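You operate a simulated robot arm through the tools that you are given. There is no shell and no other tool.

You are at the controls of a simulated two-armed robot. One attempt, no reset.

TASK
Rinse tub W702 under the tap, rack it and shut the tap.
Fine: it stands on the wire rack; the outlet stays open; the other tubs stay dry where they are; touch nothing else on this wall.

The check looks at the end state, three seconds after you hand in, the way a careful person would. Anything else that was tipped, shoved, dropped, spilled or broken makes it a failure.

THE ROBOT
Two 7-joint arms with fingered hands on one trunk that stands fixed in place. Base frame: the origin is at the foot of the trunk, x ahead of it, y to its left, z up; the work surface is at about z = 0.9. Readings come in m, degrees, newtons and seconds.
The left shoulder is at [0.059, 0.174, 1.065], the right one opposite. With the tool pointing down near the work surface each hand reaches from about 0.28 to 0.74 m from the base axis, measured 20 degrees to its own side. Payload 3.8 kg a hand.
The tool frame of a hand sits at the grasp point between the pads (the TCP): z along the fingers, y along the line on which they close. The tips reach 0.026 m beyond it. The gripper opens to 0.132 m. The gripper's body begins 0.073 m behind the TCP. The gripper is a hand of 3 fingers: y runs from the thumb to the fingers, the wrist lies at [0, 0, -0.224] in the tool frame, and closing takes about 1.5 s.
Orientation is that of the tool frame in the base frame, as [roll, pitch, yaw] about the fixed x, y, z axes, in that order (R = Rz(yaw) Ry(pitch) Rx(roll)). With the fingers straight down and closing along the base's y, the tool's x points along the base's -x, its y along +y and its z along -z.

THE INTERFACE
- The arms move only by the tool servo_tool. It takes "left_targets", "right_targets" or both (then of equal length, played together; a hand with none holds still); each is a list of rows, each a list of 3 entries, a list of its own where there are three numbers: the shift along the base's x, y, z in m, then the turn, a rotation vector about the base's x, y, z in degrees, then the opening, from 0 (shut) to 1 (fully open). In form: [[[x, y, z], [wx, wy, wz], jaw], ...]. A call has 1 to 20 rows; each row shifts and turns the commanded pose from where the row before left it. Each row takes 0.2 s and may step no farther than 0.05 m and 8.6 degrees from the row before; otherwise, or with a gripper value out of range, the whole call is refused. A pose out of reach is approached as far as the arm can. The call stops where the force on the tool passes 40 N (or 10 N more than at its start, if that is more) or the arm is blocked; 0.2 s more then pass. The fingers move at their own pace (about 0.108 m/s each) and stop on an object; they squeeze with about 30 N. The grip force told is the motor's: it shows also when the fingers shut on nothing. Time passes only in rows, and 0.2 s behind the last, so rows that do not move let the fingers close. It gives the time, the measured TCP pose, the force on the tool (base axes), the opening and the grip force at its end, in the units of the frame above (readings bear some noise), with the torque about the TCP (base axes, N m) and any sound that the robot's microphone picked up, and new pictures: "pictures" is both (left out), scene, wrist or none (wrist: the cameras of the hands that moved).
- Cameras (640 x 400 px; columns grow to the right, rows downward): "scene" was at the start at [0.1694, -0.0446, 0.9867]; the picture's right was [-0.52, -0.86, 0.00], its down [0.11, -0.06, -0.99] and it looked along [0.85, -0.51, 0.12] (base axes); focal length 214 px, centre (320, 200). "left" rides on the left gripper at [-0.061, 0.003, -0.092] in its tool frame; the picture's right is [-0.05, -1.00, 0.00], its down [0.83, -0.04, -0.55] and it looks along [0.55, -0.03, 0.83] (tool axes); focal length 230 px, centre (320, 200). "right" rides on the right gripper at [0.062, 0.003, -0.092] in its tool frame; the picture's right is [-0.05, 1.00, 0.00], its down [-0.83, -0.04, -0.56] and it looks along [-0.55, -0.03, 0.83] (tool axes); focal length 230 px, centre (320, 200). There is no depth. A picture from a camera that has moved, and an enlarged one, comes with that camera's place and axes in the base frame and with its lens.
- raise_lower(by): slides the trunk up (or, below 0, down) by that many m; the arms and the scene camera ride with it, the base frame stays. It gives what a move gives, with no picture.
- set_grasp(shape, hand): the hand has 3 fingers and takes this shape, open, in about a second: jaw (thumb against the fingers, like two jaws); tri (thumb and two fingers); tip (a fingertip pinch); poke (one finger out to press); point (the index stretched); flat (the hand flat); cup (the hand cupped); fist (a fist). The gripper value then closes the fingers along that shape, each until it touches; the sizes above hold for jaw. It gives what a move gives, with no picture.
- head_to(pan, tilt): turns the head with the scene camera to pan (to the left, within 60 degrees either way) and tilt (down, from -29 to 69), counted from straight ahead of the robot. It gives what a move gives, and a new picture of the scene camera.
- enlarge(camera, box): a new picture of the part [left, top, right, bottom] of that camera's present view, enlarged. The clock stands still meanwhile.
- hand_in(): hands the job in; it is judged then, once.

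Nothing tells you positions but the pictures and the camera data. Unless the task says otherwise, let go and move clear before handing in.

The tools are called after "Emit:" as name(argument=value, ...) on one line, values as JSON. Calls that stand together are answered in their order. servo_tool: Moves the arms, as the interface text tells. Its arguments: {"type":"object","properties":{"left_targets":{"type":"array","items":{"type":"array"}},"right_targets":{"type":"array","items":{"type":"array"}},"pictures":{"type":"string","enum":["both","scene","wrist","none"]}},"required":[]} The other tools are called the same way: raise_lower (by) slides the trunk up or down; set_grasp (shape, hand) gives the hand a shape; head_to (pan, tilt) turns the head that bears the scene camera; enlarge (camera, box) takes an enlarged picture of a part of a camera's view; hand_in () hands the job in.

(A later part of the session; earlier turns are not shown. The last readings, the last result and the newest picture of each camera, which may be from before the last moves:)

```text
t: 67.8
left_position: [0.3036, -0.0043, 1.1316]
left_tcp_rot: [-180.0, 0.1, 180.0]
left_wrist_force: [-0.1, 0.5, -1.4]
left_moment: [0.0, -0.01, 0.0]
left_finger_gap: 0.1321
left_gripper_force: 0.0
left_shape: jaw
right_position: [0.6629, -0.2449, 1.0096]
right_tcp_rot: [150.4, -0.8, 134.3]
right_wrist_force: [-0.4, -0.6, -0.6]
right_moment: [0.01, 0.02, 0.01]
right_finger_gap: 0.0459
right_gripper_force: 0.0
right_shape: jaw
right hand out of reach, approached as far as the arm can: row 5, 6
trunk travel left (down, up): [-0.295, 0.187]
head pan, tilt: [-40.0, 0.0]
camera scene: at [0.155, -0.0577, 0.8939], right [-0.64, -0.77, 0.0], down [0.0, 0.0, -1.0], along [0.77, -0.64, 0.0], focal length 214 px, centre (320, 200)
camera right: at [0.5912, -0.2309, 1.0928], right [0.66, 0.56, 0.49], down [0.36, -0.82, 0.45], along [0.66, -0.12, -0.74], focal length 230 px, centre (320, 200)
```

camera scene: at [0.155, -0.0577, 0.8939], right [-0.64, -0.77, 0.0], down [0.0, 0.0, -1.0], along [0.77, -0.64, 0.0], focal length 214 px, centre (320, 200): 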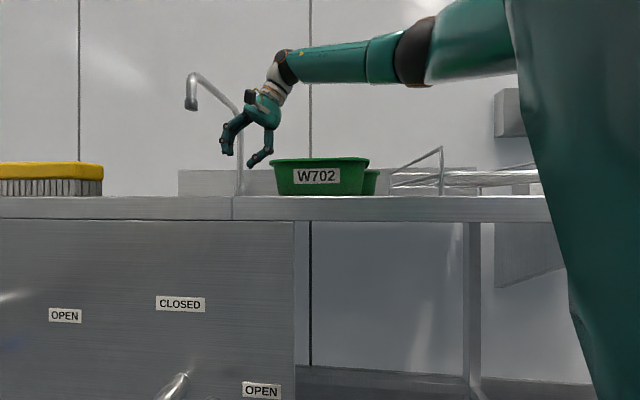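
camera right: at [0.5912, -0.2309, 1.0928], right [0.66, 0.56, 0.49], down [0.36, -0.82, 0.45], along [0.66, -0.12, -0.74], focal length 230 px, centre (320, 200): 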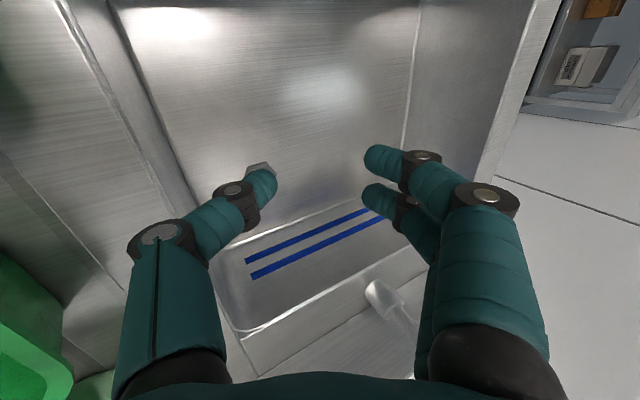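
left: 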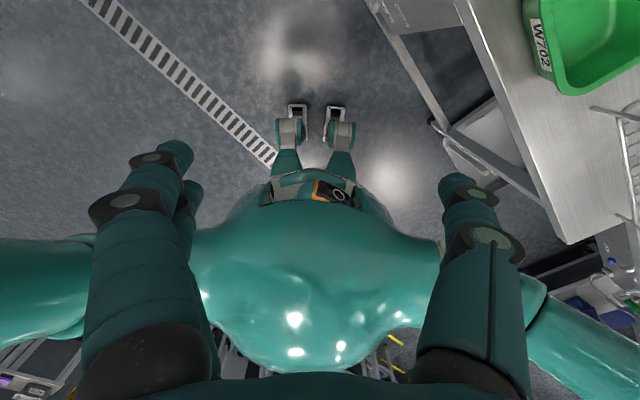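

That's close: it reached [0.663, -0.245, 1.01], with the arm nearly straight and level. I'll back off slightly, raise the trunk a little and pitch the hand further forward to gain the last few centimetres.

Emit:
servo_tool(right_targets=[[[-0.04, -0.01, 0], [0, 0, 0], 0.35], [[0, 0, 0], [0, 0, 0], 0.35]], pictures="none")

Emit:
raise_lower(by=0.07)

Emit:
servo_tool(right_targets=[[[0, 0, -0.035], [5.3, -5.3, 0], 0.35], [[0, 0, -0.035], [5.3, -5.3, 0], 0.35], [[0.03, 0.01, 0], [0, 0, 0], 0.35], [[0.03, 0.01, 0], [0, 0, 0], 0.35], [[0.03, 0.01, 0], [0, 0, 0], 0.35], [[0.03, 0.01, 0], [0, 0, 0], 0.35], [[0, 0, 0], [0, 0, 0], 0.35]])

```text
t: 68.4
left_position: [0.3056, -0.0039, 1.131]
left_tcp_rot: [-179.9, 0.0, -179.9]
left_wrist_force: [0.2, -0.3, -0.5]
left_moment: [-0.01, 0.04, 0.04]
left_finger_gap: 0.132
left_gripper_force: 0.0
left_shape: jaw
right_position: [0.6237, -0.254, 1.0094]
right_tcp_rot: [150.3, -1.0, 134.3]
right_wrist_force: [-0.3, -0.4, 0.2]
right_moment: [-0.01, 0.02, -0.01]
right_finger_gap: 0.0461
right_gripper_force: 0.0
right_shape: jaw
trunk travel left (down, up): [-0.295, 0.187]
head pan, tilt: [-40.0, 0.0]
```

```text
t: 69.5
left_position: [0.3045, -0.0048, 1.2016]
left_tcp_rot: [180.0, 0.0, -180.0]
left_wrist_force: [0.4, 0.3, -0.7]
left_moment: [0.02, 0.01, 0.01]
left_finger_gap: 0.1319
left_gripper_force: 0.1
left_shape: jaw
right_position: [0.6243, -0.255, 1.0777]
right_tcp_rot: [150.3, -0.9, 134.3]
right_wrist_force: [0.1, 0.1, -0.1]
right_moment: [-0.03, -0.01, 0.02]
right_finger_gap: 0.0462
right_gripper_force: 0.2
right_shape: jaw
trunk travel left (down, up): [-0.365, 0.117]
head pan, tilt: [-40.0, 0.0]
```

```text
t: 71.1
left_position: [0.3033, -0.0046, 1.2019]
left_tcp_rot: [-179.9, 0.0, -179.9]
left_wrist_force: [-0.1, -0.3, 0.3]
left_moment: [0.0, 0.03, -0.03]
left_finger_gap: 0.132
left_gripper_force: 0.0
left_shape: jaw
right_position: [0.7021, -0.2291, 1.0058]
right_tcp_rot: [135.4, -1.0, 134.6]
right_wrist_force: [0.0, 1.1, -0.9]
right_moment: [-0.01, 0.03, 0.0]
right_finger_gap: 0.0463
right_gripper_force: 0.1
right_shape: jaw
right hand out of reach, approached as far as the arm can: row 5, 6
trunk travel left (down, up): [-0.365, 0.117]
head pan, tilt: [-40.0, 0.0]
camera scene: at [0.1631, -0.058, 0.9641], right [-0.64, -0.77, 0.0], down [0.0, 0.0, -1.0], along [0.77, -0.64, 0.0], focal length 214 px, centre (320, 200)
camera right: at [0.6158, -0.2304, 1.0751], right [0.55, 0.45, 0.7], down [0.29, -0.89, 0.35], along [0.78, 0.01, -0.62], focal length 230 px, centre (320, 200)
```

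scene: 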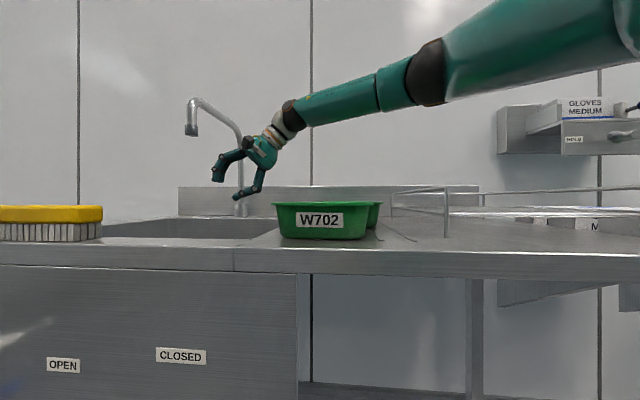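
right: 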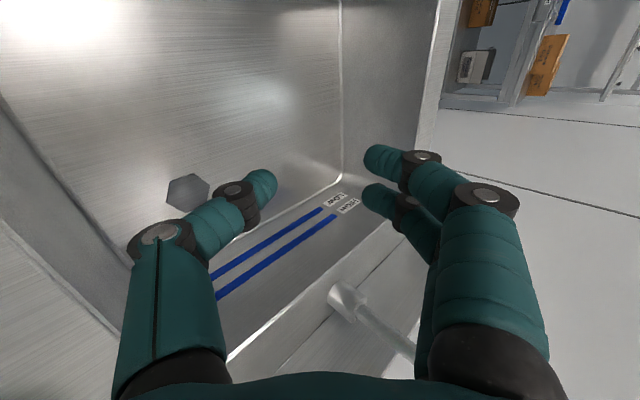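

Pitched 45°, the hand reaches [0.702, -0.229], so the stream would land about 11 cm beyond the grip, inside a tub held by its right end wall. While still empty-handed, I'll test the emptying motion: rolling the hand so the tub's front edge goes down over the sink.

Emit:
servo_tool(right_targets=[[[-0.04, -0.01, 0.03], [0, 0, 0], 0.35], [[0, 0, 0.02], [0, 0, 0], 0.35], [[0, 0, 0], [-5.3, -5.3, 0], 0.35], [[0, 0, 0], [-5.3, -5.3, 0], 0.35], [[0, 0, 0], [-5.3, -5.3, 0], 0.35], [[0, 0, 0], [-5.3, -5.3, 0], 0.35], [[0, 0, 0], [-5.3, -5.3, 0], 0.35], [[0, 0, 0], [-5.3, -5.3, 0], 0.35], [[0, 0, 0], [-5.3, -5.3, 0], 0.35], [[0, 0, 0], [-5.3, -5.3, 0], 0.35], [[0, 0, 0], [-5.3, -5.3, 0], 0.35], [[0, 0, 0], [-5.3, -5.3, 0], 0.35], [[0, 0, 0], [-5.3, -5.3, 0], 0.35], [[0, 0, 0], [-5.3, -5.3, 0], 0.35], [[0, 0, 0], [0, 0, 0], 0.35]])

```text
refused: row 1 steps farther than a row can; nothing moved
```

Emit:
servo_tool(right_targets=[[[-0.03, -0.01, 0.025], [0, 0, 0], 0.35], [[-0.01, 0, 0.025], [0, 0, 0], 0.35], [[0, 0, 0], [-5.3, -5.3, 0], 0.35], [[0, 0, 0], [-5.3, -5.3, 0], 0.35], [[0, 0, 0], [-5.3, -5.3, 0], 0.35], [[0, 0, 0], [-5.3, -5.3, 0], 0.35], [[0, 0, 0], [-5.3, -5.3, 0], 0.35], [[0, 0, 0], [-5.3, -5.3, 0], 0.35], [[0, 0, 0], [-5.3, -5.3, 0], 0.35], [[0, 0, 0], [-5.3, -5.3, 0], 0.35], [[0, 0, 0], [-5.3, -5.3, 0], 0.35], [[0, 0, 0], [-5.3, -5.3, 0], 0.35], [[0, 0, 0], [-5.3, -5.3, 0], 0.35], [[0, 0, 0], [-5.3, -5.3, 0], 0.35], [[0, 0, 0], [0, 0, 0], 0.35]])

```text
t: 74.3
left_position: [0.3036, -0.0047, 1.2003]
left_tcp_rot: [-179.9, 0.1, -180.0]
left_wrist_force: [-0.1, 0.5, -0.7]
left_moment: [-0.03, -0.03, 0.02]
left_finger_gap: 0.1319
left_gripper_force: 0.0
left_shape: jaw
right_position: [0.7162, -0.2728, 1.1006]
right_tcp_rot: [149.7, 76.0, 151.3]
right_wrist_force: [0.0, -0.3, -0.2]
right_moment: [0.01, -0.01, -0.04]
right_finger_gap: 0.0463
right_gripper_force: 0.0
right_shape: jaw
right hand out of reach, approached as far as the arm can: row 7, 8, 9, 10, 11
trunk travel left (down, up): [-0.365, 0.117]
head pan, tilt: [-40.0, 0.0]
camera scene: at [0.1627, -0.0576, 0.9643], right [-0.64, -0.77, 0.0], down [0.0, 0.0, -1.0], along [0.77, -0.64, 0.0], focal length 214 px, centre (320, 200)
camera right: at [0.6131, -0.2664, 1.0609], right [0.0, 0.99, 0.17], down [-0.37, -0.16, 0.92], along [0.93, -0.06, 0.36], focal length 230 px, centre (320, 200)
```

scene: 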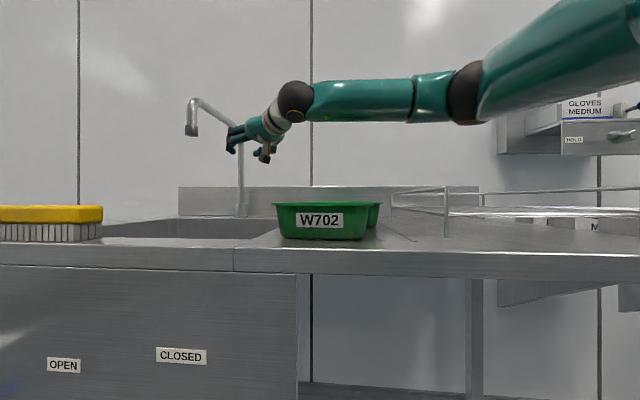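
right: 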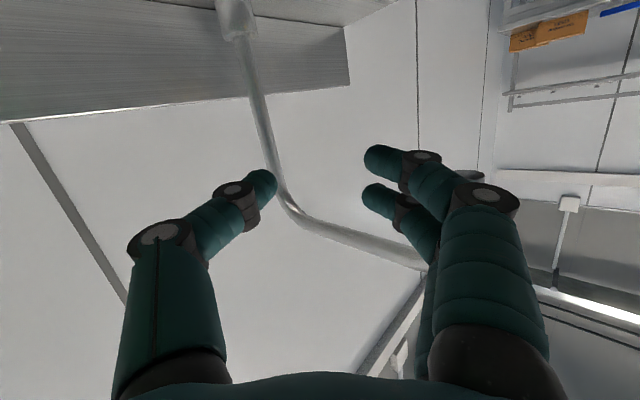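

The roll-out works to nearly 90°. Now I'll undo the roll and see whether a slightly higher trunk and more pitch gains further reach. If so, I can use the sturdier long-wall grip.

Emit:
servo_tool(right_targets=[[[-0.03, 0.01, 0], [5.3, 5.3, 0], 0.35], [[-0.02, 0.01, 0], [5.3, 5.3, 0], 0.35], [[0, 0, 0], [5.3, 5.3, 0], 0.35], [[0, 0, 0], [5.3, 5.3, 0], 0.35], [[0, 0, 0], [5.3, 5.3, 0], 0.35], [[0, 0, 0], [5.3, 5.3, 0], 0.35], [[0, 0, 0], [5.3, 5.3, 0], 0.35], [[0, 0, 0], [5.3, 5.3, 0], 0.35], [[0, 0, 0], [5.3, 5.3, 0], 0.35], [[0, 0, 0], [5.3, 5.3, 0], 0.35], [[0, 0, 0], [5.3, 5.3, 0], 0.35], [[0, 0, 0], [0, 0, 0], 0.35]], pictures="none")

Emit:
raise_lower(by=0.05)

```text
t: 76.9
left_position: [0.3036, -0.0057, 1.202]
left_tcp_rot: [-179.9, 0.0, -180.0]
left_wrist_force: [0.4, 0.0, 0.7]
left_moment: [0.01, 0.01, 0.01]
left_finger_gap: 0.1321
left_gripper_force: 0.0
left_shape: jaw
right_position: [0.6652, -0.2537, 1.1001]
right_tcp_rot: [133.4, -6.0, 138.8]
right_wrist_force: [-0.3, 0.6, 0.0]
right_moment: [0.01, -0.01, 0.0]
right_finger_gap: 0.0461
right_gripper_force: 0.1
right_shape: jaw
trunk travel left (down, up): [-0.365, 0.117]
head pan, tilt: [-40.0, 0.0]
```

```text
t: 77.8
left_position: [0.3041, -0.005, 1.2514]
left_tcp_rot: [-179.9, -0.1, -180.0]
left_wrist_force: [-0.3, -0.6, 0.7]
left_moment: [-0.01, 0.03, 0.0]
left_finger_gap: 0.132
left_gripper_force: 0.0
left_shape: jaw
right_position: [0.6623, -0.2548, 1.1631]
right_tcp_rot: [132.8, -5.1, 138.9]
right_wrist_force: [0.1, 0.7, 0.5]
right_moment: [0.03, 0.04, -0.02]
right_finger_gap: 0.0463
right_gripper_force: 0.1
right_shape: jaw
trunk travel left (down, up): [-0.415, 0.067]
head pan, tilt: [-40.0, 0.0]
```

Emit:
servo_tool(right_targets=[[[0, 0, -0.04], [3.5, -3.5, 0], 0.35], [[0, 0, -0.04], [3.5, -3.5, 0], 0.35], [[0, 0, -0.04], [0, 0, 0], 0.35], [[0.03, 0.015, -0.01], [0, 0, 0], 0.35], [[0.03, 0.015, 0], [0, 0, 0], 0.35], [[0.02, 0.01, 0], [0, 0, 0], 0.35], [[0.02, 0.01, 0], [0, 0, 0], 0.35], [[0, 0, 0], [0, 0, 0], 0.35]])

```text
t: 79.6
left_position: [0.3033, -0.0049, 1.2513]
left_tcp_rot: [-179.9, 0.1, -180.0]
left_wrist_force: [-1.2, 0.2, -0.4]
left_moment: [0.0, -0.02, -0.03]
left_finger_gap: 0.1318
left_gripper_force: 0.1
left_shape: jaw
right_position: [0.6915, -0.2231, 1.0384]
right_tcp_rot: [122.8, -4.4, 139.6]
right_wrist_force: [-0.1, 0.0, -0.2]
right_moment: [-0.02, 0.02, -0.01]
right_finger_gap: 0.0461
right_gripper_force: 0.1
right_shape: jaw
right hand out of reach, approached as far as the arm can: row 5, 6, 7
trunk travel left (down, up): [-0.415, 0.067]
head pan, tilt: [-40.0, 0.0]
camera scene: at [0.1707, -0.0581, 1.0237], right [-0.64, -0.77, 0.0], down [0.0, 0.0, -1.0], along [0.77, -0.64, 0.0], focal length 214 px, centre (320, 200)
camera right: at [0.5986, -0.2439, 1.0957], right [0.44, 0.34, 0.83], down [0.33, -0.92, 0.2], along [0.84, 0.19, -0.52], focal length 230 px, centre (320, 200)
```

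scene: 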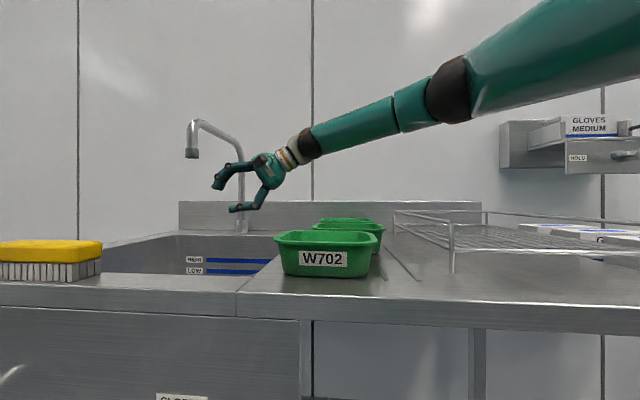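
right: 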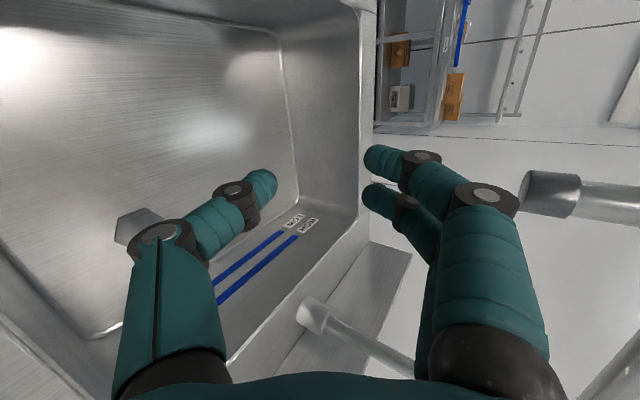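

No gain there; the earlier setting (trunk 5 cm lower, 45° pitch) was best. So I'll grip W702 by its right-hand end wall, fingers inside and thumb outside. First I'll lower the trunk again and bring the hand back above that wall.

Emit:
servo_tool(right_targets=[[[-0.03, -0.015, 0.03], [-5.66, 5.66, 0], 0.35], [[-0.03, -0.015, 0.03], [-5.66, 5.66, 0], 0.35], [[-0.036, -0.0175, 0.02], [-5.66, 5.66, 0], 0.35], [[-0.036, -0.0175, 0.02], [-5.66, 5.66, 0], 0.35], [[-0.036, -0.0175, 0.02], [0, 0, 0], 0.35], [[-0.036, -0.0175, 0.01], [0, 0, 0], 0.35], [[-0.036, -0.0175, 0], [0, 0, 0], 0.35], [[-0.036, -0.0175, 0], [0, 0, 0], 0.35], [[-0.015, -0.0025, 0], [0, 0, 0], 0.35], [[0, 0, 0], [0, 0, 0], 0.35]], pictures="none")

Emit:
raise_lower(by=-0.05)

Emit:
servo_tool(right_targets=[[[0, 0, 0], [0, 0, 0], 0.35]])

```text
t: 81.8
left_position: [0.3042, -0.0047, 1.2517]
left_tcp_rot: [-179.9, 0.1, 180.0]
left_wrist_force: [0.2, -0.9, 0.2]
left_moment: [0.02, 0.0, -0.01]
left_finger_gap: 0.132
left_gripper_force: 0.1
left_shape: jaw
right_position: [0.4009, -0.363, 1.1689]
right_tcp_rot: [154.8, -6.2, 136.6]
right_wrist_force: [-1.0, -0.6, -0.4]
right_moment: [0.02, 0.02, 0.0]
right_finger_gap: 0.0464
right_gripper_force: 0.1
right_shape: jaw
trunk travel left (down, up): [-0.415, 0.067]
head pan, tilt: [-40.0, 0.0]
```

```text
t: 82.7
left_position: [0.3028, -0.0055, 1.2013]
left_tcp_rot: [-179.9, 0.0, 180.0]
left_wrist_force: [0.1, -0.6, 1.1]
left_moment: [0.0, -0.01, 0.04]
left_finger_gap: 0.1322
left_gripper_force: 0.0
left_shape: jaw
right_position: [0.3998, -0.3609, 1.1196]
right_tcp_rot: [154.9, -6.2, 136.5]
right_wrist_force: [0.1, 0.2, 0.0]
right_moment: [0.0, 0.0, 0.03]
right_finger_gap: 0.0462
right_gripper_force: 0.0
right_shape: jaw
trunk travel left (down, up): [-0.365, 0.117]
head pan, tilt: [-40.0, 0.0]
```

```text
t: 83.1
left_position: [0.3047, -0.0057, 1.2012]
left_tcp_rot: [-179.9, 0.1, 179.9]
left_wrist_force: [-0.1, -0.2, 0.2]
left_moment: [0.04, -0.03, 0.04]
left_finger_gap: 0.1319
left_gripper_force: 0.0
left_shape: jaw
right_position: [0.399, -0.3619, 1.1203]
right_tcp_rot: [154.9, -6.2, 136.6]
right_wrist_force: [-0.4, 0.0, 0.2]
right_moment: [0.05, 0.0, 0.03]
right_finger_gap: 0.0464
right_gripper_force: 0.1
right_shape: jaw
trunk travel left (down, up): [-0.365, 0.117]
head pan, tilt: [-40.0, 0.0]
camera scene: at [0.1629, -0.058, 0.9642], right [-0.64, -0.77, 0.0], down [0.0, 0.0, -1.0], along [0.77, -0.64, 0.0], focal length 214 px, centre (320, 200)
camera right: at [0.3374, -0.352, 1.2105], right [0.69, 0.59, 0.41], down [0.45, -0.8, 0.39], along [0.56, -0.08, -0.82], focal length 230 px, centre (320, 200)
```

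scene: 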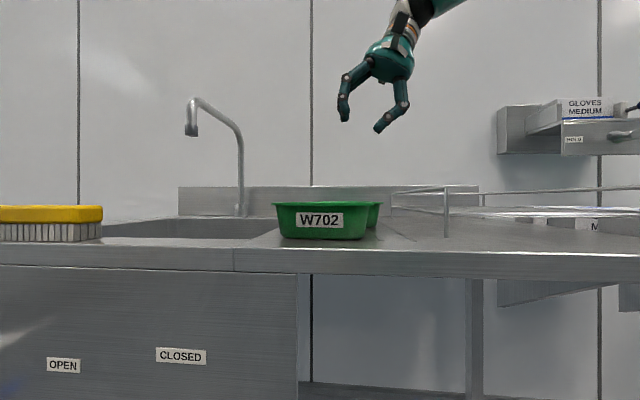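
right: 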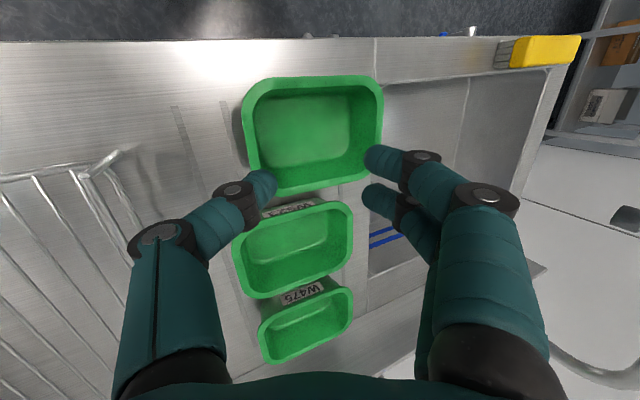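

From this view W702's rim spans e1 0.019–0.182 and e2 0.485–0.607 (e1 being the along-counter axis), still clear of W523. I'll square up the orientation and come down to straddle its right end wall.

Emit:
servo_tool(right_targets=[[[0.005, 0, -0.03], [-4.3, -4.5, -1.6], 0.35], [[0.006, 0, -0.04], [0, 0, 0], 0.35], [[0, 0, -0.04], [0, 0, 0], 0.35], [[0, 0, 0], [0, 0, 0], 0.35]])

Emit:
enlarge(camera="scene", box=[240, 100, 460, 260])

```text
t: 84.1
left_position: [0.3038, -0.004, 1.2002]
left_tcp_rot: [-179.9, 0.0, 180.0]
left_wrist_force: [1.0, -0.5, 0.3]
left_moment: [0.01, 0.02, 0.02]
left_finger_gap: 0.1321
left_gripper_force: 0.0
left_shape: jaw
right_position: [0.4114, -0.3624, 1.0085]
right_tcp_rot: [154.9, 0.0, 135.1]
right_wrist_force: [0.3, -0.2, -0.7]
right_moment: [-0.01, 0.01, 0.0]
right_finger_gap: 0.0463
right_gripper_force: 0.1
right_shape: jaw
trunk travel left (down, up): [-0.365, 0.117]
head pan, tilt: [-40.0, 0.0]
camera scene: at [0.163, -0.058, 0.9642], right [-0.64, -0.77, 0.0], down [0.0, 0.0, -1.0], along [0.77, -0.64, 0.0], focal length 214 px, centre (320, 200)
camera right: at [0.3425, -0.3443, 1.0936], right [0.68, 0.6, 0.42], down [0.39, -0.78, 0.48], along [0.62, -0.16, -0.77], focal length 230 px, centre (320, 200)
```

scene: 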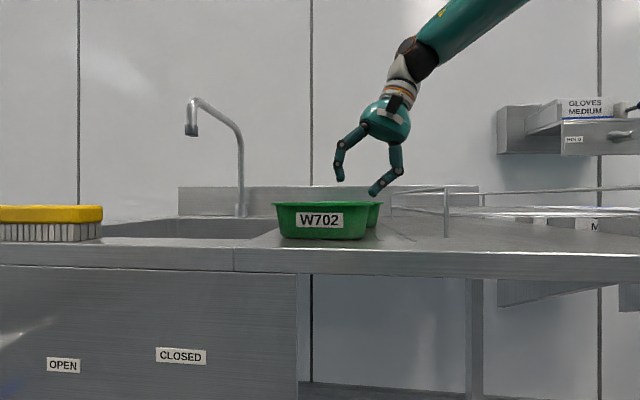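
right: 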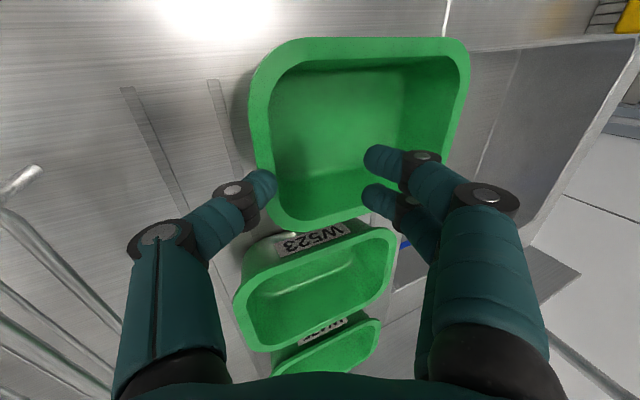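

```text
2.50 times, centred on (350, 180) of scene
camera zoom: at [0.163, -0.058, 0.9642], right [-0.64, -0.77, 0.0], down [0.0, 0.0, -1.0], along [0.77, -0.64, 0.0], focal length 536 px, centre (245, 250)
```

zoom: 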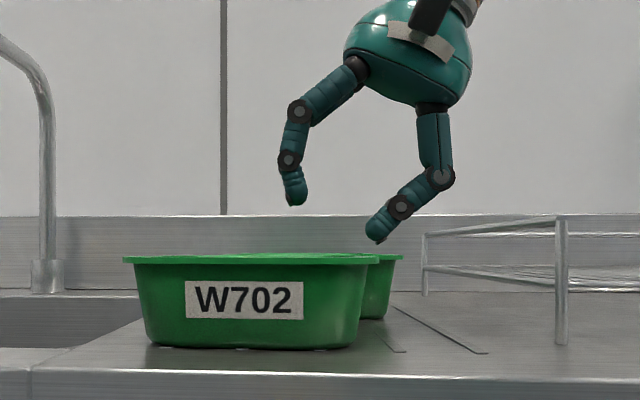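

A straight drop would bring the thumb tip onto the rim lip. I'll shift back and descend along the tilted finger direction instead, slightly wider open.

Emit:
servo_tool(right_targets=[[[-0.0223, -0.0223, 0], [0, 0, 0], 0.4], [[0.0074, 0.0074, -0.0222], [0, 0, 0], 0.4], [[0.0074, 0.0074, -0.0222], [0, 0, 0], 0.4], [[0.004, 0.004, -0.012], [0, 0, 0], 0.4], [[0, 0, 0], [0, 0, 0], 0.4]])

Emit:
enlarge(camera="scene", box=[240, 100, 460, 260])

```text
t: 85.3
left_position: [0.304, -0.0043, 1.2009]
left_tcp_rot: [180.0, 0.0, -179.9]
left_wrist_force: [0.2, -0.1, -1.0]
left_moment: [0.02, 0.01, -0.01]
left_finger_gap: 0.132
left_gripper_force: 0.0
left_shape: jaw
right_position: [0.4078, -0.3652, 0.9531]
right_tcp_rot: [154.9, 0.0, 134.9]
right_wrist_force: [0.0, 0.3, 0.3]
right_moment: [-0.04, -0.01, 0.0]
right_finger_gap: 0.0523
right_gripper_force: 0.0
right_shape: jaw
trunk travel left (down, up): [-0.365, 0.117]
head pan, tilt: [-40.0, 0.0]
camera scene: at [0.1627, -0.0582, 0.9642], right [-0.64, -0.77, 0.0], down [0.0, 0.0, -1.0], along [0.77, -0.64, 0.0], focal length 214 px, centre (320, 200)
camera right: at [0.3386, -0.3474, 1.0379], right [0.68, 0.6, 0.42], down [0.39, -0.78, 0.48], along [0.62, -0.16, -0.77], focal length 230 px, centre (320, 200)
```

scene: 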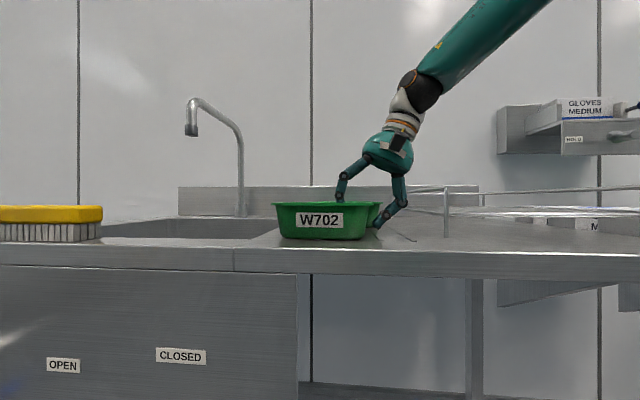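
right: 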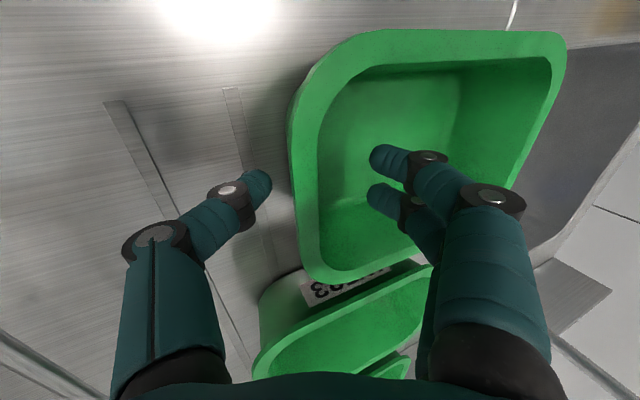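

```text
2.50 times, centred on (350, 180) of scene
camera zoom: at [0.1627, -0.0582, 0.9642], right [-0.64, -0.77, 0.0], down [0.0, 0.0, -1.0], along [0.77, -0.64, 0.0], focal length 536 px, centre (245, 250)
```

zoom: 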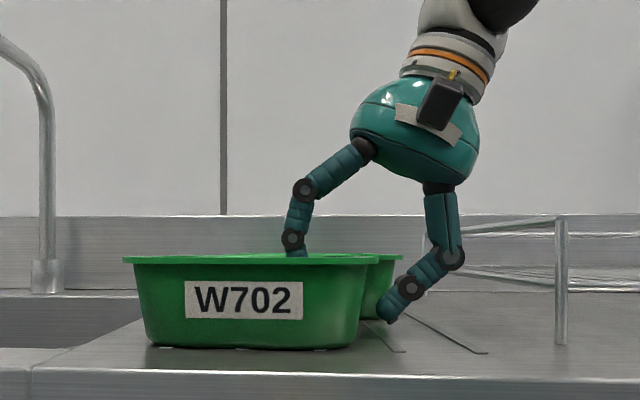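

The straddle is clean, with the thumb outside and two fingers inside. I'll go 1 cm deeper along the fingers and close.

Emit:
servo_tool(right_targets=[[[0.0034, 0.0034, -0.01], [0, 0, 0], 0.4], [[0, 0, 0], [0, 0, 0], 0.3], [[0, 0, 0], [0, 0, 0], 0.2], [[0, 0, 0], [0, 0, 0], 0.1], [[0, 0, 0], [0, 0, 0], 0], [[0, 0, 0], [0, 0, 0], 0], [[0, 0, 0], [0, 0, 0], 0], [[0, 0, 0], [0, 0, 0], 0]])

Emit:
enlarge(camera="scene", box=[240, 100, 460, 260])

```text
t: 87.1
left_position: [0.3041, -0.0055, 1.2018]
left_tcp_rot: [-179.9, -0.1, -179.9]
left_wrist_force: [-0.7, -0.4, -0.1]
left_moment: [0.01, 0.0, -0.01]
left_finger_gap: 0.132
left_gripper_force: 0.1
left_shape: jaw
right_position: [0.4098, -0.3626, 0.9429]
right_tcp_rot: [154.9, 0.0, 135.0]
right_wrist_force: [0.6, -0.1, -0.3]
right_moment: [-0.06, 0.03, 0.03]
right_finger_gap: 0.0003
right_gripper_force: 30.3
right_shape: jaw
trunk travel left (down, up): [-0.365, 0.117]
head pan, tilt: [-40.0, 0.0]
camera scene: at [0.163, -0.0581, 0.9642], right [-0.64, -0.77, 0.0], down [0.0, 0.0, -1.0], along [0.77, -0.64, 0.0], focal length 214 px, centre (320, 200)
camera right: at [0.3418, -0.344, 1.0282], right [0.68, 0.6, 0.42], down [0.39, -0.78, 0.48], along [0.62, -0.16, -0.77], focal length 230 px, centre (320, 200)
```

scene: 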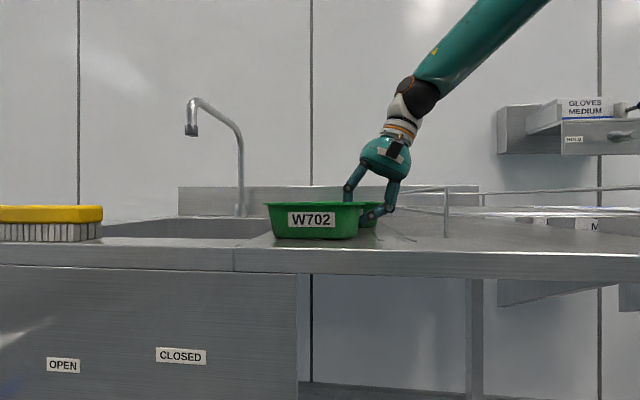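
right: 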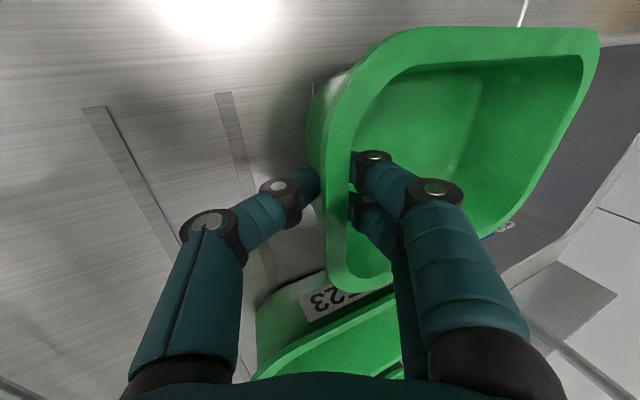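

```text
2.50 times, centred on (350, 180) of scene
camera zoom: at [0.163, -0.0581, 0.9642], right [-0.64, -0.77, 0.0], down [0.0, 0.0, -1.0], along [0.77, -0.64, 0.0], focal length 536 px, centre (245, 250)
```

zoom: 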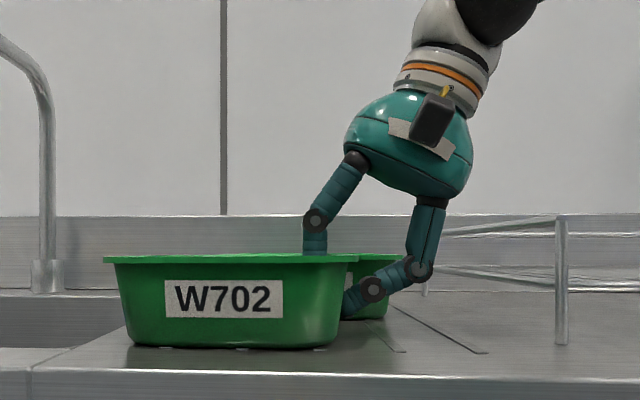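

The end wall is pinched with about 30 N; the tub slid a centimetre or so toward the sink while I was closing, still clear of everything. I'll lift and check the hold.

Emit:
servo_tool(right_targets=[[[0, 0, 0.01], [0, 0, 0], 0], [[0, 0, 0.02], [0, 0, 0], 0], [[0, 0, 0.04], [0, 0, 0], 0], [[0, 0, 0.02], [0, 0, 0], 0], [[0, 0, 0], [0, 0, 0], 0]])

Emit:
enlarge(camera="scene", box=[220, 80, 480, 260])

```text
t: 88.3
left_position: [0.3047, -0.0053, 1.2011]
left_tcp_rot: [-179.9, -0.1, -180.0]
left_wrist_force: [-0.3, 0.7, -0.8]
left_moment: [0.0, -0.02, 0.01]
left_finger_gap: 0.1319
left_gripper_force: 0.0
left_shape: jaw
right_position: [0.4115, -0.3598, 1.0344]
right_tcp_rot: [154.9, -0.1, 135.1]
right_wrist_force: [0.2, -0.1, -0.8]
right_moment: [-0.08, 0.09, 0.04]
right_finger_gap: 0.0
right_gripper_force: 29.5
right_shape: jaw
trunk travel left (down, up): [-0.365, 0.117]
head pan, tilt: [-40.0, 0.0]
camera scene: at [0.163, -0.0581, 0.9641], right [-0.64, -0.77, 0.0], down [0.0, 0.0, -1.0], along [0.77, -0.64, 0.0], focal length 214 px, centre (320, 200)
camera right: at [0.3425, -0.3427, 1.1197], right [0.68, 0.6, 0.42], down [0.39, -0.78, 0.48], along [0.62, -0.16, -0.77], focal length 230 px, centre (320, 200)
```

scene: 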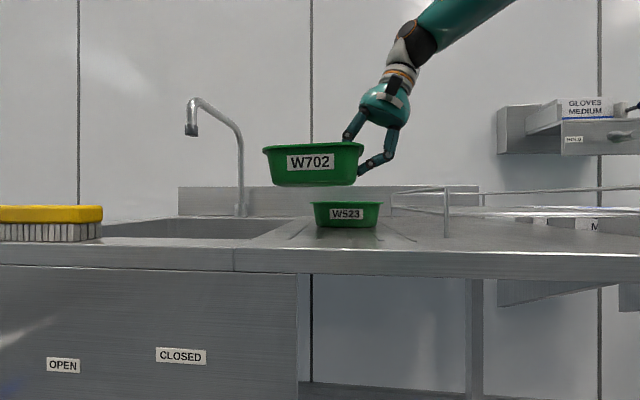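
right: 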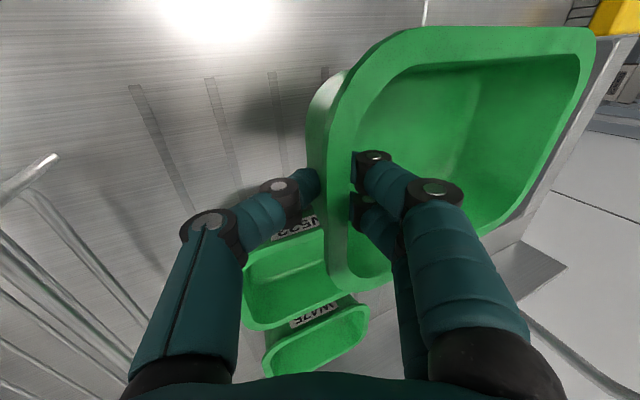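

```text
2.22 times, centred on (350, 170) of scene
camera zoom: at [0.163, -0.0581, 0.9641], right [-0.64, -0.77, 0.0], down [0.0, 0.0, -1.0], along [0.77, -0.64, 0.0], focal length 477 px, centre (253, 267)
```

zoom: 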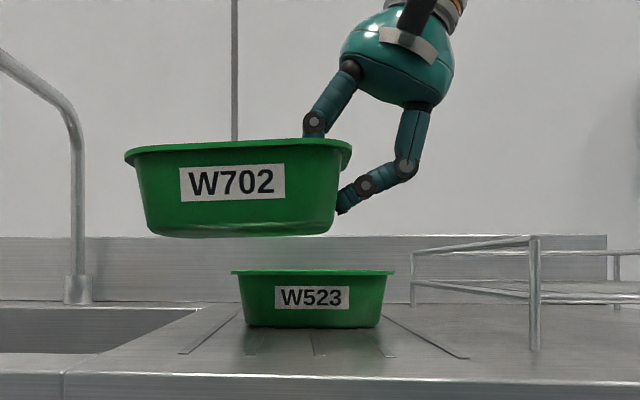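

W702 is held level and W523 is undisturbed; I also read the rack's wire floor at z ≈ 0.94. I'll carry the tub high over the sink, short of the spout, then lower the trunk so the left hand can reach the water lever.

Emit:
servo_tool(right_targets=[[[0, 0, 0.04], [0, 0, 0], 0], [[0, 0, 0.04], [0, 0, 0], 0], [[0.01, 0.0, 0.04], [0, 0, 0], 0], [[0.02, 0.0, 0.04], [0, 0, 0], 0], [[0.035, 0.014, 0.005], [0, 0, 0], 0], [[0.035, 0.014, 0], [0, 0, 0], 0], [[0.035, 0.014, 0], [0, 0, 0], 0], [[0.035, 0.014, 0], [0, 0, 0], 0], [[0, 0.01, 0], [0, 0, 0], 0], [[0, 0, 0], [0, 0, 0], 0]], pictures="scene")

```text
t: 90.5
left_position: [0.3052, -0.0052, 1.2004]
left_tcp_rot: [179.9, 0.0, 179.9]
left_wrist_force: [-0.7, 0.4, -0.3]
left_moment: [0.05, 0.04, 0.04]
left_finger_gap: 0.1319
left_gripper_force: 0.1
left_shape: jaw
right_position: [0.5841, -0.2978, 1.1967]
right_tcp_rot: [154.9, 0.0, 134.9]
right_wrist_force: [0.1, 0.5, -0.7]
right_moment: [-0.05, 0.06, 0.0]
right_finger_gap: 0.0001
right_gripper_force: 30.1
right_shape: jaw
trunk travel left (down, up): [-0.365, 0.117]
head pan, tilt: [-40.0, 0.0]
camera scene: at [0.1637, -0.0585, 0.964], right [-0.64, -0.77, 0.0], down [0.0, 0.0, -1.0], along [0.77, -0.64, 0.0], focal length 214 px, centre (320, 200)
```

scene: 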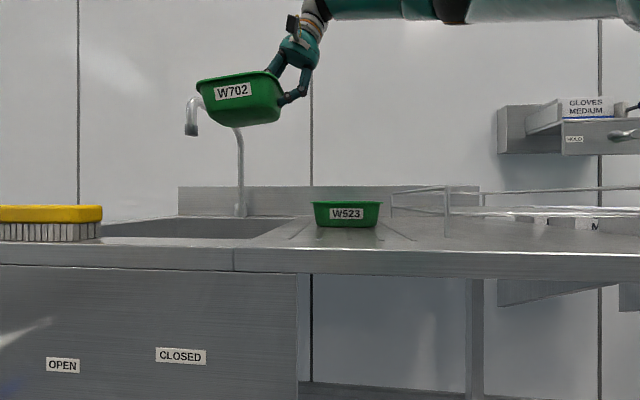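

The tub is parked high, clear of the spout line. I'll lower the trunk 0.2 m for the left hand's work at the water lever and shape that hand for poking.

Emit:
raise_lower(by=-0.2)

Emit:
set_grasp(hand="left", shape="poke")

Emit:
servo_tool(left_targets=[[[0.02, 0.025, 0], [0, 0, -6.25], 1], [[0.02, 0.025, 0], [0, 0, -6.25], 1], [[0.02, 0.025, 0], [0, 0, -6.25], 1], [[0.02, 0.025, 0], [0, 0, -6.25], 1], [[0.02, 0.025, 0], [-2.96, -6.34, 0], 1], [[0.02, 0.025, 0], [-2.96, -6.34, 0], 1], [[0.02, 0.025, 0], [-2.96, -6.34, 0], 1], [[0.02, 0.025, -0.01], [-2.96, -6.34, 0], 1], [[0.02, 0.025, -0.02], [-2.96, -6.34, 0], 1], [[0, 0, -0.04], [-2.96, -6.34, 0], 1], [[0, 0, -0.04], [-2.96, -6.34, 0], 1], [[0, 0, -0.04], [-2.96, -6.34, 0], 1], [[0, 0, -0.04], [-2.96, -6.34, 0], 1], [[0, 0, -0.04], [-2.96, -6.34, 0], 1], [[0, 0, 0], [0, 0, 0], 1]], pictures="wrist")

Emit:
head_to(pan=10, tilt=15)

```text
t: 92.7
left_position: [0.3047, -0.0041, 1.0016]
left_tcp_rot: [-179.9, 0.1, 180.0]
left_wrist_force: [-0.6, 0.0, 0.1]
left_moment: [0.0, -0.04, -0.02]
left_finger_gap: 0.1322
left_gripper_force: 0.1
left_shape: jaw
right_position: [0.5813, -0.2961, 0.9991]
right_tcp_rot: [154.9, -0.1, 134.9]
right_wrist_force: [0.4, 0.3, -0.5]
right_moment: [-0.11, 0.06, 0.0]
right_finger_gap: 0.0
right_gripper_force: 29.2
right_shape: jaw
trunk travel left (down, up): [-0.165, 0.317]
head pan, tilt: [-40.0, 0.0]
```

```text
t: 93.6
left_position: [0.3046, -0.0046, 1.0006]
left_tcp_rot: [-179.9, 0.1, -179.9]
left_wrist_force: [0.4, 0.2, -1.4]
left_moment: [-0.01, -0.02, 0.03]
left_finger_gap: 0.0001
left_gripper_force: 0.0
left_shape: poke
right_position: [0.5804, -0.2959, 0.996]
right_tcp_rot: [154.8, 0.0, 135.0]
right_wrist_force: [-0.3, -0.6, -1.5]
right_moment: [-0.07, 0.06, 0.04]
right_finger_gap: 0.0
right_gripper_force: 30.0
right_shape: jaw
trunk travel left (down, up): [-0.165, 0.317]
head pan, tilt: [-40.0, 0.0]
```

```text
t: 96.8
left_position: [0.5425, 0.2315, 0.8038]
left_tcp_rot: [178.0, 66.3, 154.8]
left_wrist_force: [-0.4, -0.4, 0.1]
left_moment: [-0.01, -0.01, -0.01]
left_finger_gap: 0.0
left_gripper_force: 0.1
left_shape: poke
left hand out of reach, approached as far as the arm can: row 12, 13, 14
right_position: [0.5818, -0.2953, 0.997]
right_tcp_rot: [155.0, 0.0, 134.9]
right_wrist_force: [0.4, -0.9, -1.2]
right_moment: [-0.05, 0.08, -0.01]
right_finger_gap: 0.0
right_gripper_force: 30.2
right_shape: jaw
trunk travel left (down, up): [-0.165, 0.317]
head pan, tilt: [-40.0, 0.0]
camera left: at [0.4883, 0.2562, 0.8975], right [-0.38, -0.92, 0.03], down [-0.79, 0.3, -0.54], along [0.49, -0.23, -0.84], focal length 230 px, centre (320, 200)
```

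left: 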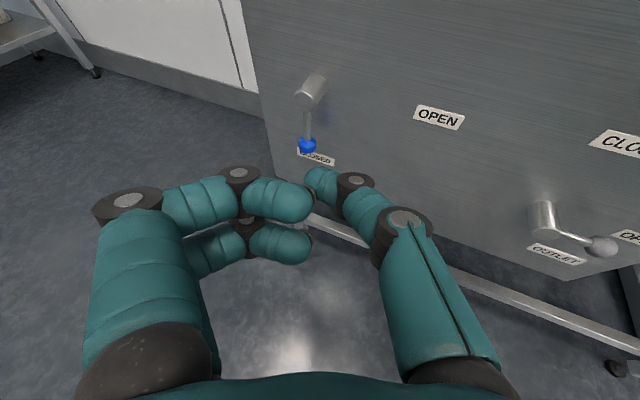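

```text
t: 98.0
left_position: [0.5424, 0.2318, 0.8047]
left_tcp_rot: [178.1, 66.1, 154.8]
left_wrist_force: [-0.3, 0.7, -1.3]
left_moment: [0.0, -0.02, -0.03]
left_finger_gap: 0.0
left_gripper_force: 0.1
left_shape: poke
right_position: [0.5816, -0.2953, 0.9978]
right_tcp_rot: [154.9, 0.0, 135.0]
right_wrist_force: [-0.1, 0.1, -0.1]
right_moment: [-0.06, 0.05, -0.02]
right_finger_gap: 0.0
right_gripper_force: 30.0
right_shape: jaw
trunk travel left (down, up): [-0.165, 0.317]
head pan, tilt: [10.0, 15.0]
camera scene: at [0.1776, 0.0159, 0.7405], right [0.17, -0.98, 0.0], down [-0.25, -0.04, -0.97], along [0.95, 0.17, -0.26], focal length 214 px, centre (320, 200)
```

scene: 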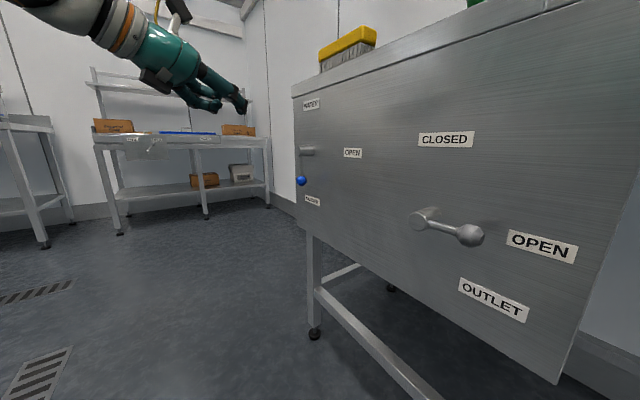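

I've triangulated the water lever well: pivot at about [0.741, 0.164, 0.72] and blue knob at [0.737, 0.167, 0.642], hanging straight down at CLOSED. I'll look at what the poke shape looks like.

Emit:
enlarge(camera="scene", box=[80, 0, 280, 130])

Emit:
enlarge(camera="left", box=[160, 40, 480, 260])

```text
3.08 times, centred on (180, 65) of scene
camera zoom: at [0.1776, 0.0159, 0.7405], right [0.17, -0.98, 0.0], down [-0.25, -0.04, -0.97], along [0.95, 0.17, -0.26], focal length 660 px, centre (751, 615)
```

zoom: 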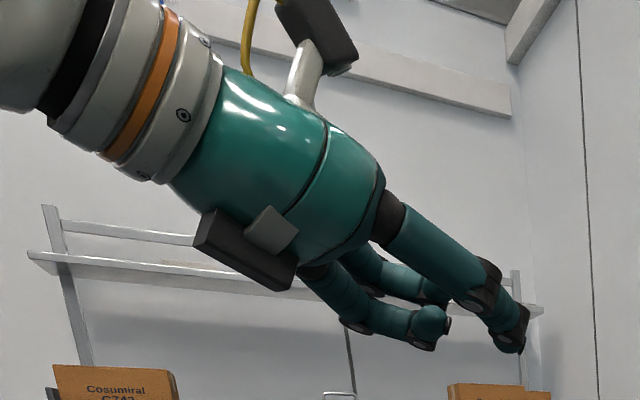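

```text
1.82 times, centred on (320, 150) of left
camera zoom: at [0.4885, 0.2565, 0.8978], right [-0.38, -0.93, 0.03], down [-0.79, 0.3, -0.54], along [0.49, -0.23, -0.84], focal length 418 px, centre (320, 291)
```

zoom: 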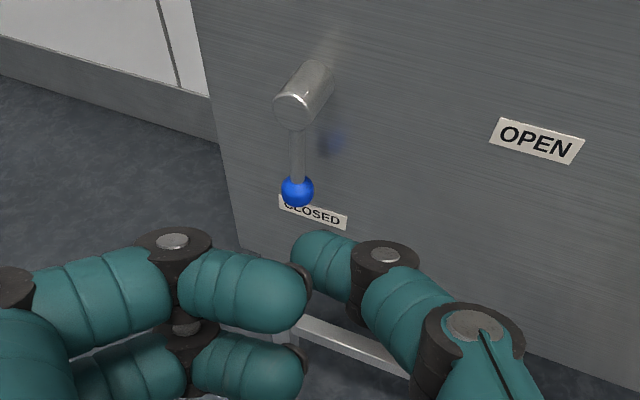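

The poke shape extends the thumb with its tip close to the tool axis, and the two fingers are curled. I'll extend the left hand to just left of the knob, still in front of the panel, pointing slightly down.

Emit:
servo_tool(left_targets=[[[0.035, 0.006, -0.01], [0, 0, -2.5], 1], [[0.035, 0.006, -0.02], [0, 0, -2.5], 1], [[0.03, 0.006, -0.03], [-1.2, -2.1, 0], 1], [[0.03, 0.005, -0.03], [-1.2, -2.1, 0], 1], [[0.025, 0.004, -0.03], [0, 0, 0], 1], [[0.018, 0, -0.033], [0, 0, 0], 1], [[0, 0, 0], [0, 0, 0], 1]])

```text
t: 99.5
left_position: [0.7366, 0.2485, 0.7273]
left_tcp_rot: [177.8, 70.4, 149.4]
left_wrist_force: [-1.1, -0.5, -0.1]
left_moment: [0.0, -0.02, 0.05]
left_finger_gap: 0.0
left_gripper_force: 0.0
left_shape: poke
left hand out of reach, approached as far as the arm can: row 3, 4, 5, 6
right_position: [0.5789, -0.2964, 0.9977]
right_tcp_rot: [154.8, 0.0, 135.1]
right_wrist_force: [1.3, -1.6, -0.7]
right_moment: [-0.07, 0.05, 0.02]
right_finger_gap: 0.0001
right_gripper_force: 30.1
right_shape: jaw
trunk travel left (down, up): [-0.165, 0.317]
head pan, tilt: [10.0, 15.0]
camera scene: at [0.1768, 0.0152, 0.7408], right [0.17, -0.98, 0.0], down [-0.25, -0.04, -0.97], along [0.95, 0.17, -0.26], focal length 214 px, centre (320, 200)
camera left: at [0.6782, 0.2817, 0.8154], right [-0.46, -0.89, 0.04], down [-0.72, 0.35, -0.6], along [0.52, -0.3, -0.8], focal length 230 px, centre (320, 200)
```

scene: 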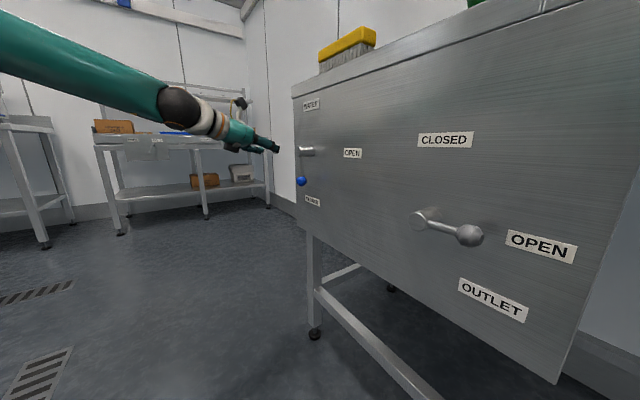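
left: 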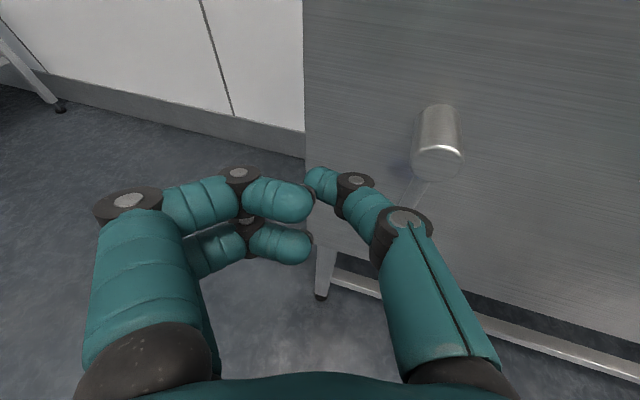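

The left wrist can't go much lower than its shoulder, so the trunk needs to drop a bit more. First I'll bring the tub back to a comfortable height above the empty drainboard spot in front of W523, and retract the left hand slightly.

Emit:
servo_tool(right_targets=[[[-0.01, -0.005, 0.03], [0, 0, 0], 0], [[-0.04, -0.012, 0.02], [0, 0, 0], 0], [[-0.04, -0.012, 0.015], [0, 0, 0], 0], [[-0.045, -0.012, 0.01], [0, 0, 0], 0], [[-0.045, -0.012, 0], [0, 0, 0], 0], [[0, 0, 0], [0, 0, 0], 0]], left_targets=[[[-0.02, 0.02, 0], [0, 0, 0], 1], [[-0.02, 0.02, 0.01], [0, 0, 0], 1], [[0, 0, 0.01], [0, 0, 0], 1], [[0, 0, 0], [0, 0, 0], 1], [[0, 0, 0], [0, 0, 0], 1], [[0, 0, 0], [0, 0, 0], 1]], pictures="none")

Emit:
head_to(pan=-35, tilt=-10)

```text
t: 101.0
left_position: [0.7008, 0.2891, 0.755]
left_tcp_rot: [177.8, 71.0, 149.7]
left_wrist_force: [-0.1, -0.2, -0.1]
left_moment: [0.02, 0.0, -0.01]
left_finger_gap: 0.0
left_gripper_force: 0.1
left_shape: poke
left hand out of reach, approached as far as the arm can: row 1
right_position: [0.4022, -0.3493, 1.0745]
right_tcp_rot: [154.9, 0.0, 134.9]
right_wrist_force: [-1.1, -0.8, -0.7]
right_moment: [-0.1, 0.08, -0.02]
right_finger_gap: 0.0001
right_gripper_force: 29.3
right_shape: jaw
trunk travel left (down, up): [-0.165, 0.317]
head pan, tilt: [10.0, 15.0]
```

```text
t: 102.1
left_position: [0.7022, 0.2903, 0.7564]
left_tcp_rot: [177.9, 71.0, 149.7]
left_wrist_force: [-0.1, -0.3, 0.8]
left_moment: [-0.05, 0.02, 0.01]
left_finger_gap: 0.0003
left_gripper_force: 0.0
left_shape: poke
right_position: [0.4024, -0.3477, 1.0743]
right_tcp_rot: [154.9, 0.0, 135.0]
right_wrist_force: [-0.5, -0.1, -2.1]
right_moment: [-0.05, 0.1, 0.02]
right_finger_gap: 0.0
right_gripper_force: 29.9
right_shape: jaw
trunk travel left (down, up): [-0.165, 0.317]
head pan, tilt: [-35.0, -10.0]
camera scene: at [0.1546, -0.0485, 0.7799], right [-0.57, -0.82, 0.0], down [0.14, -0.1, -0.98], along [0.81, -0.56, 0.17], focal length 214 px, centre (320, 200)
```

scene: 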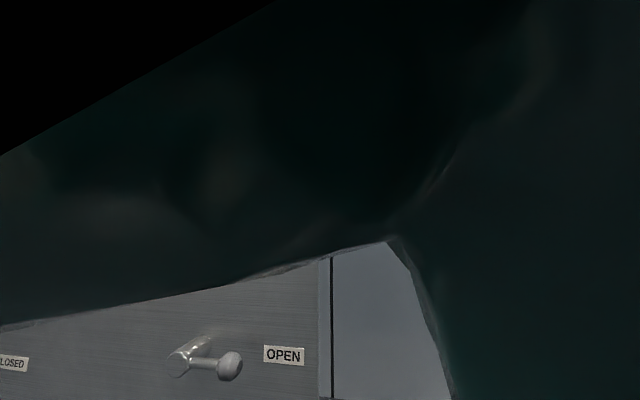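

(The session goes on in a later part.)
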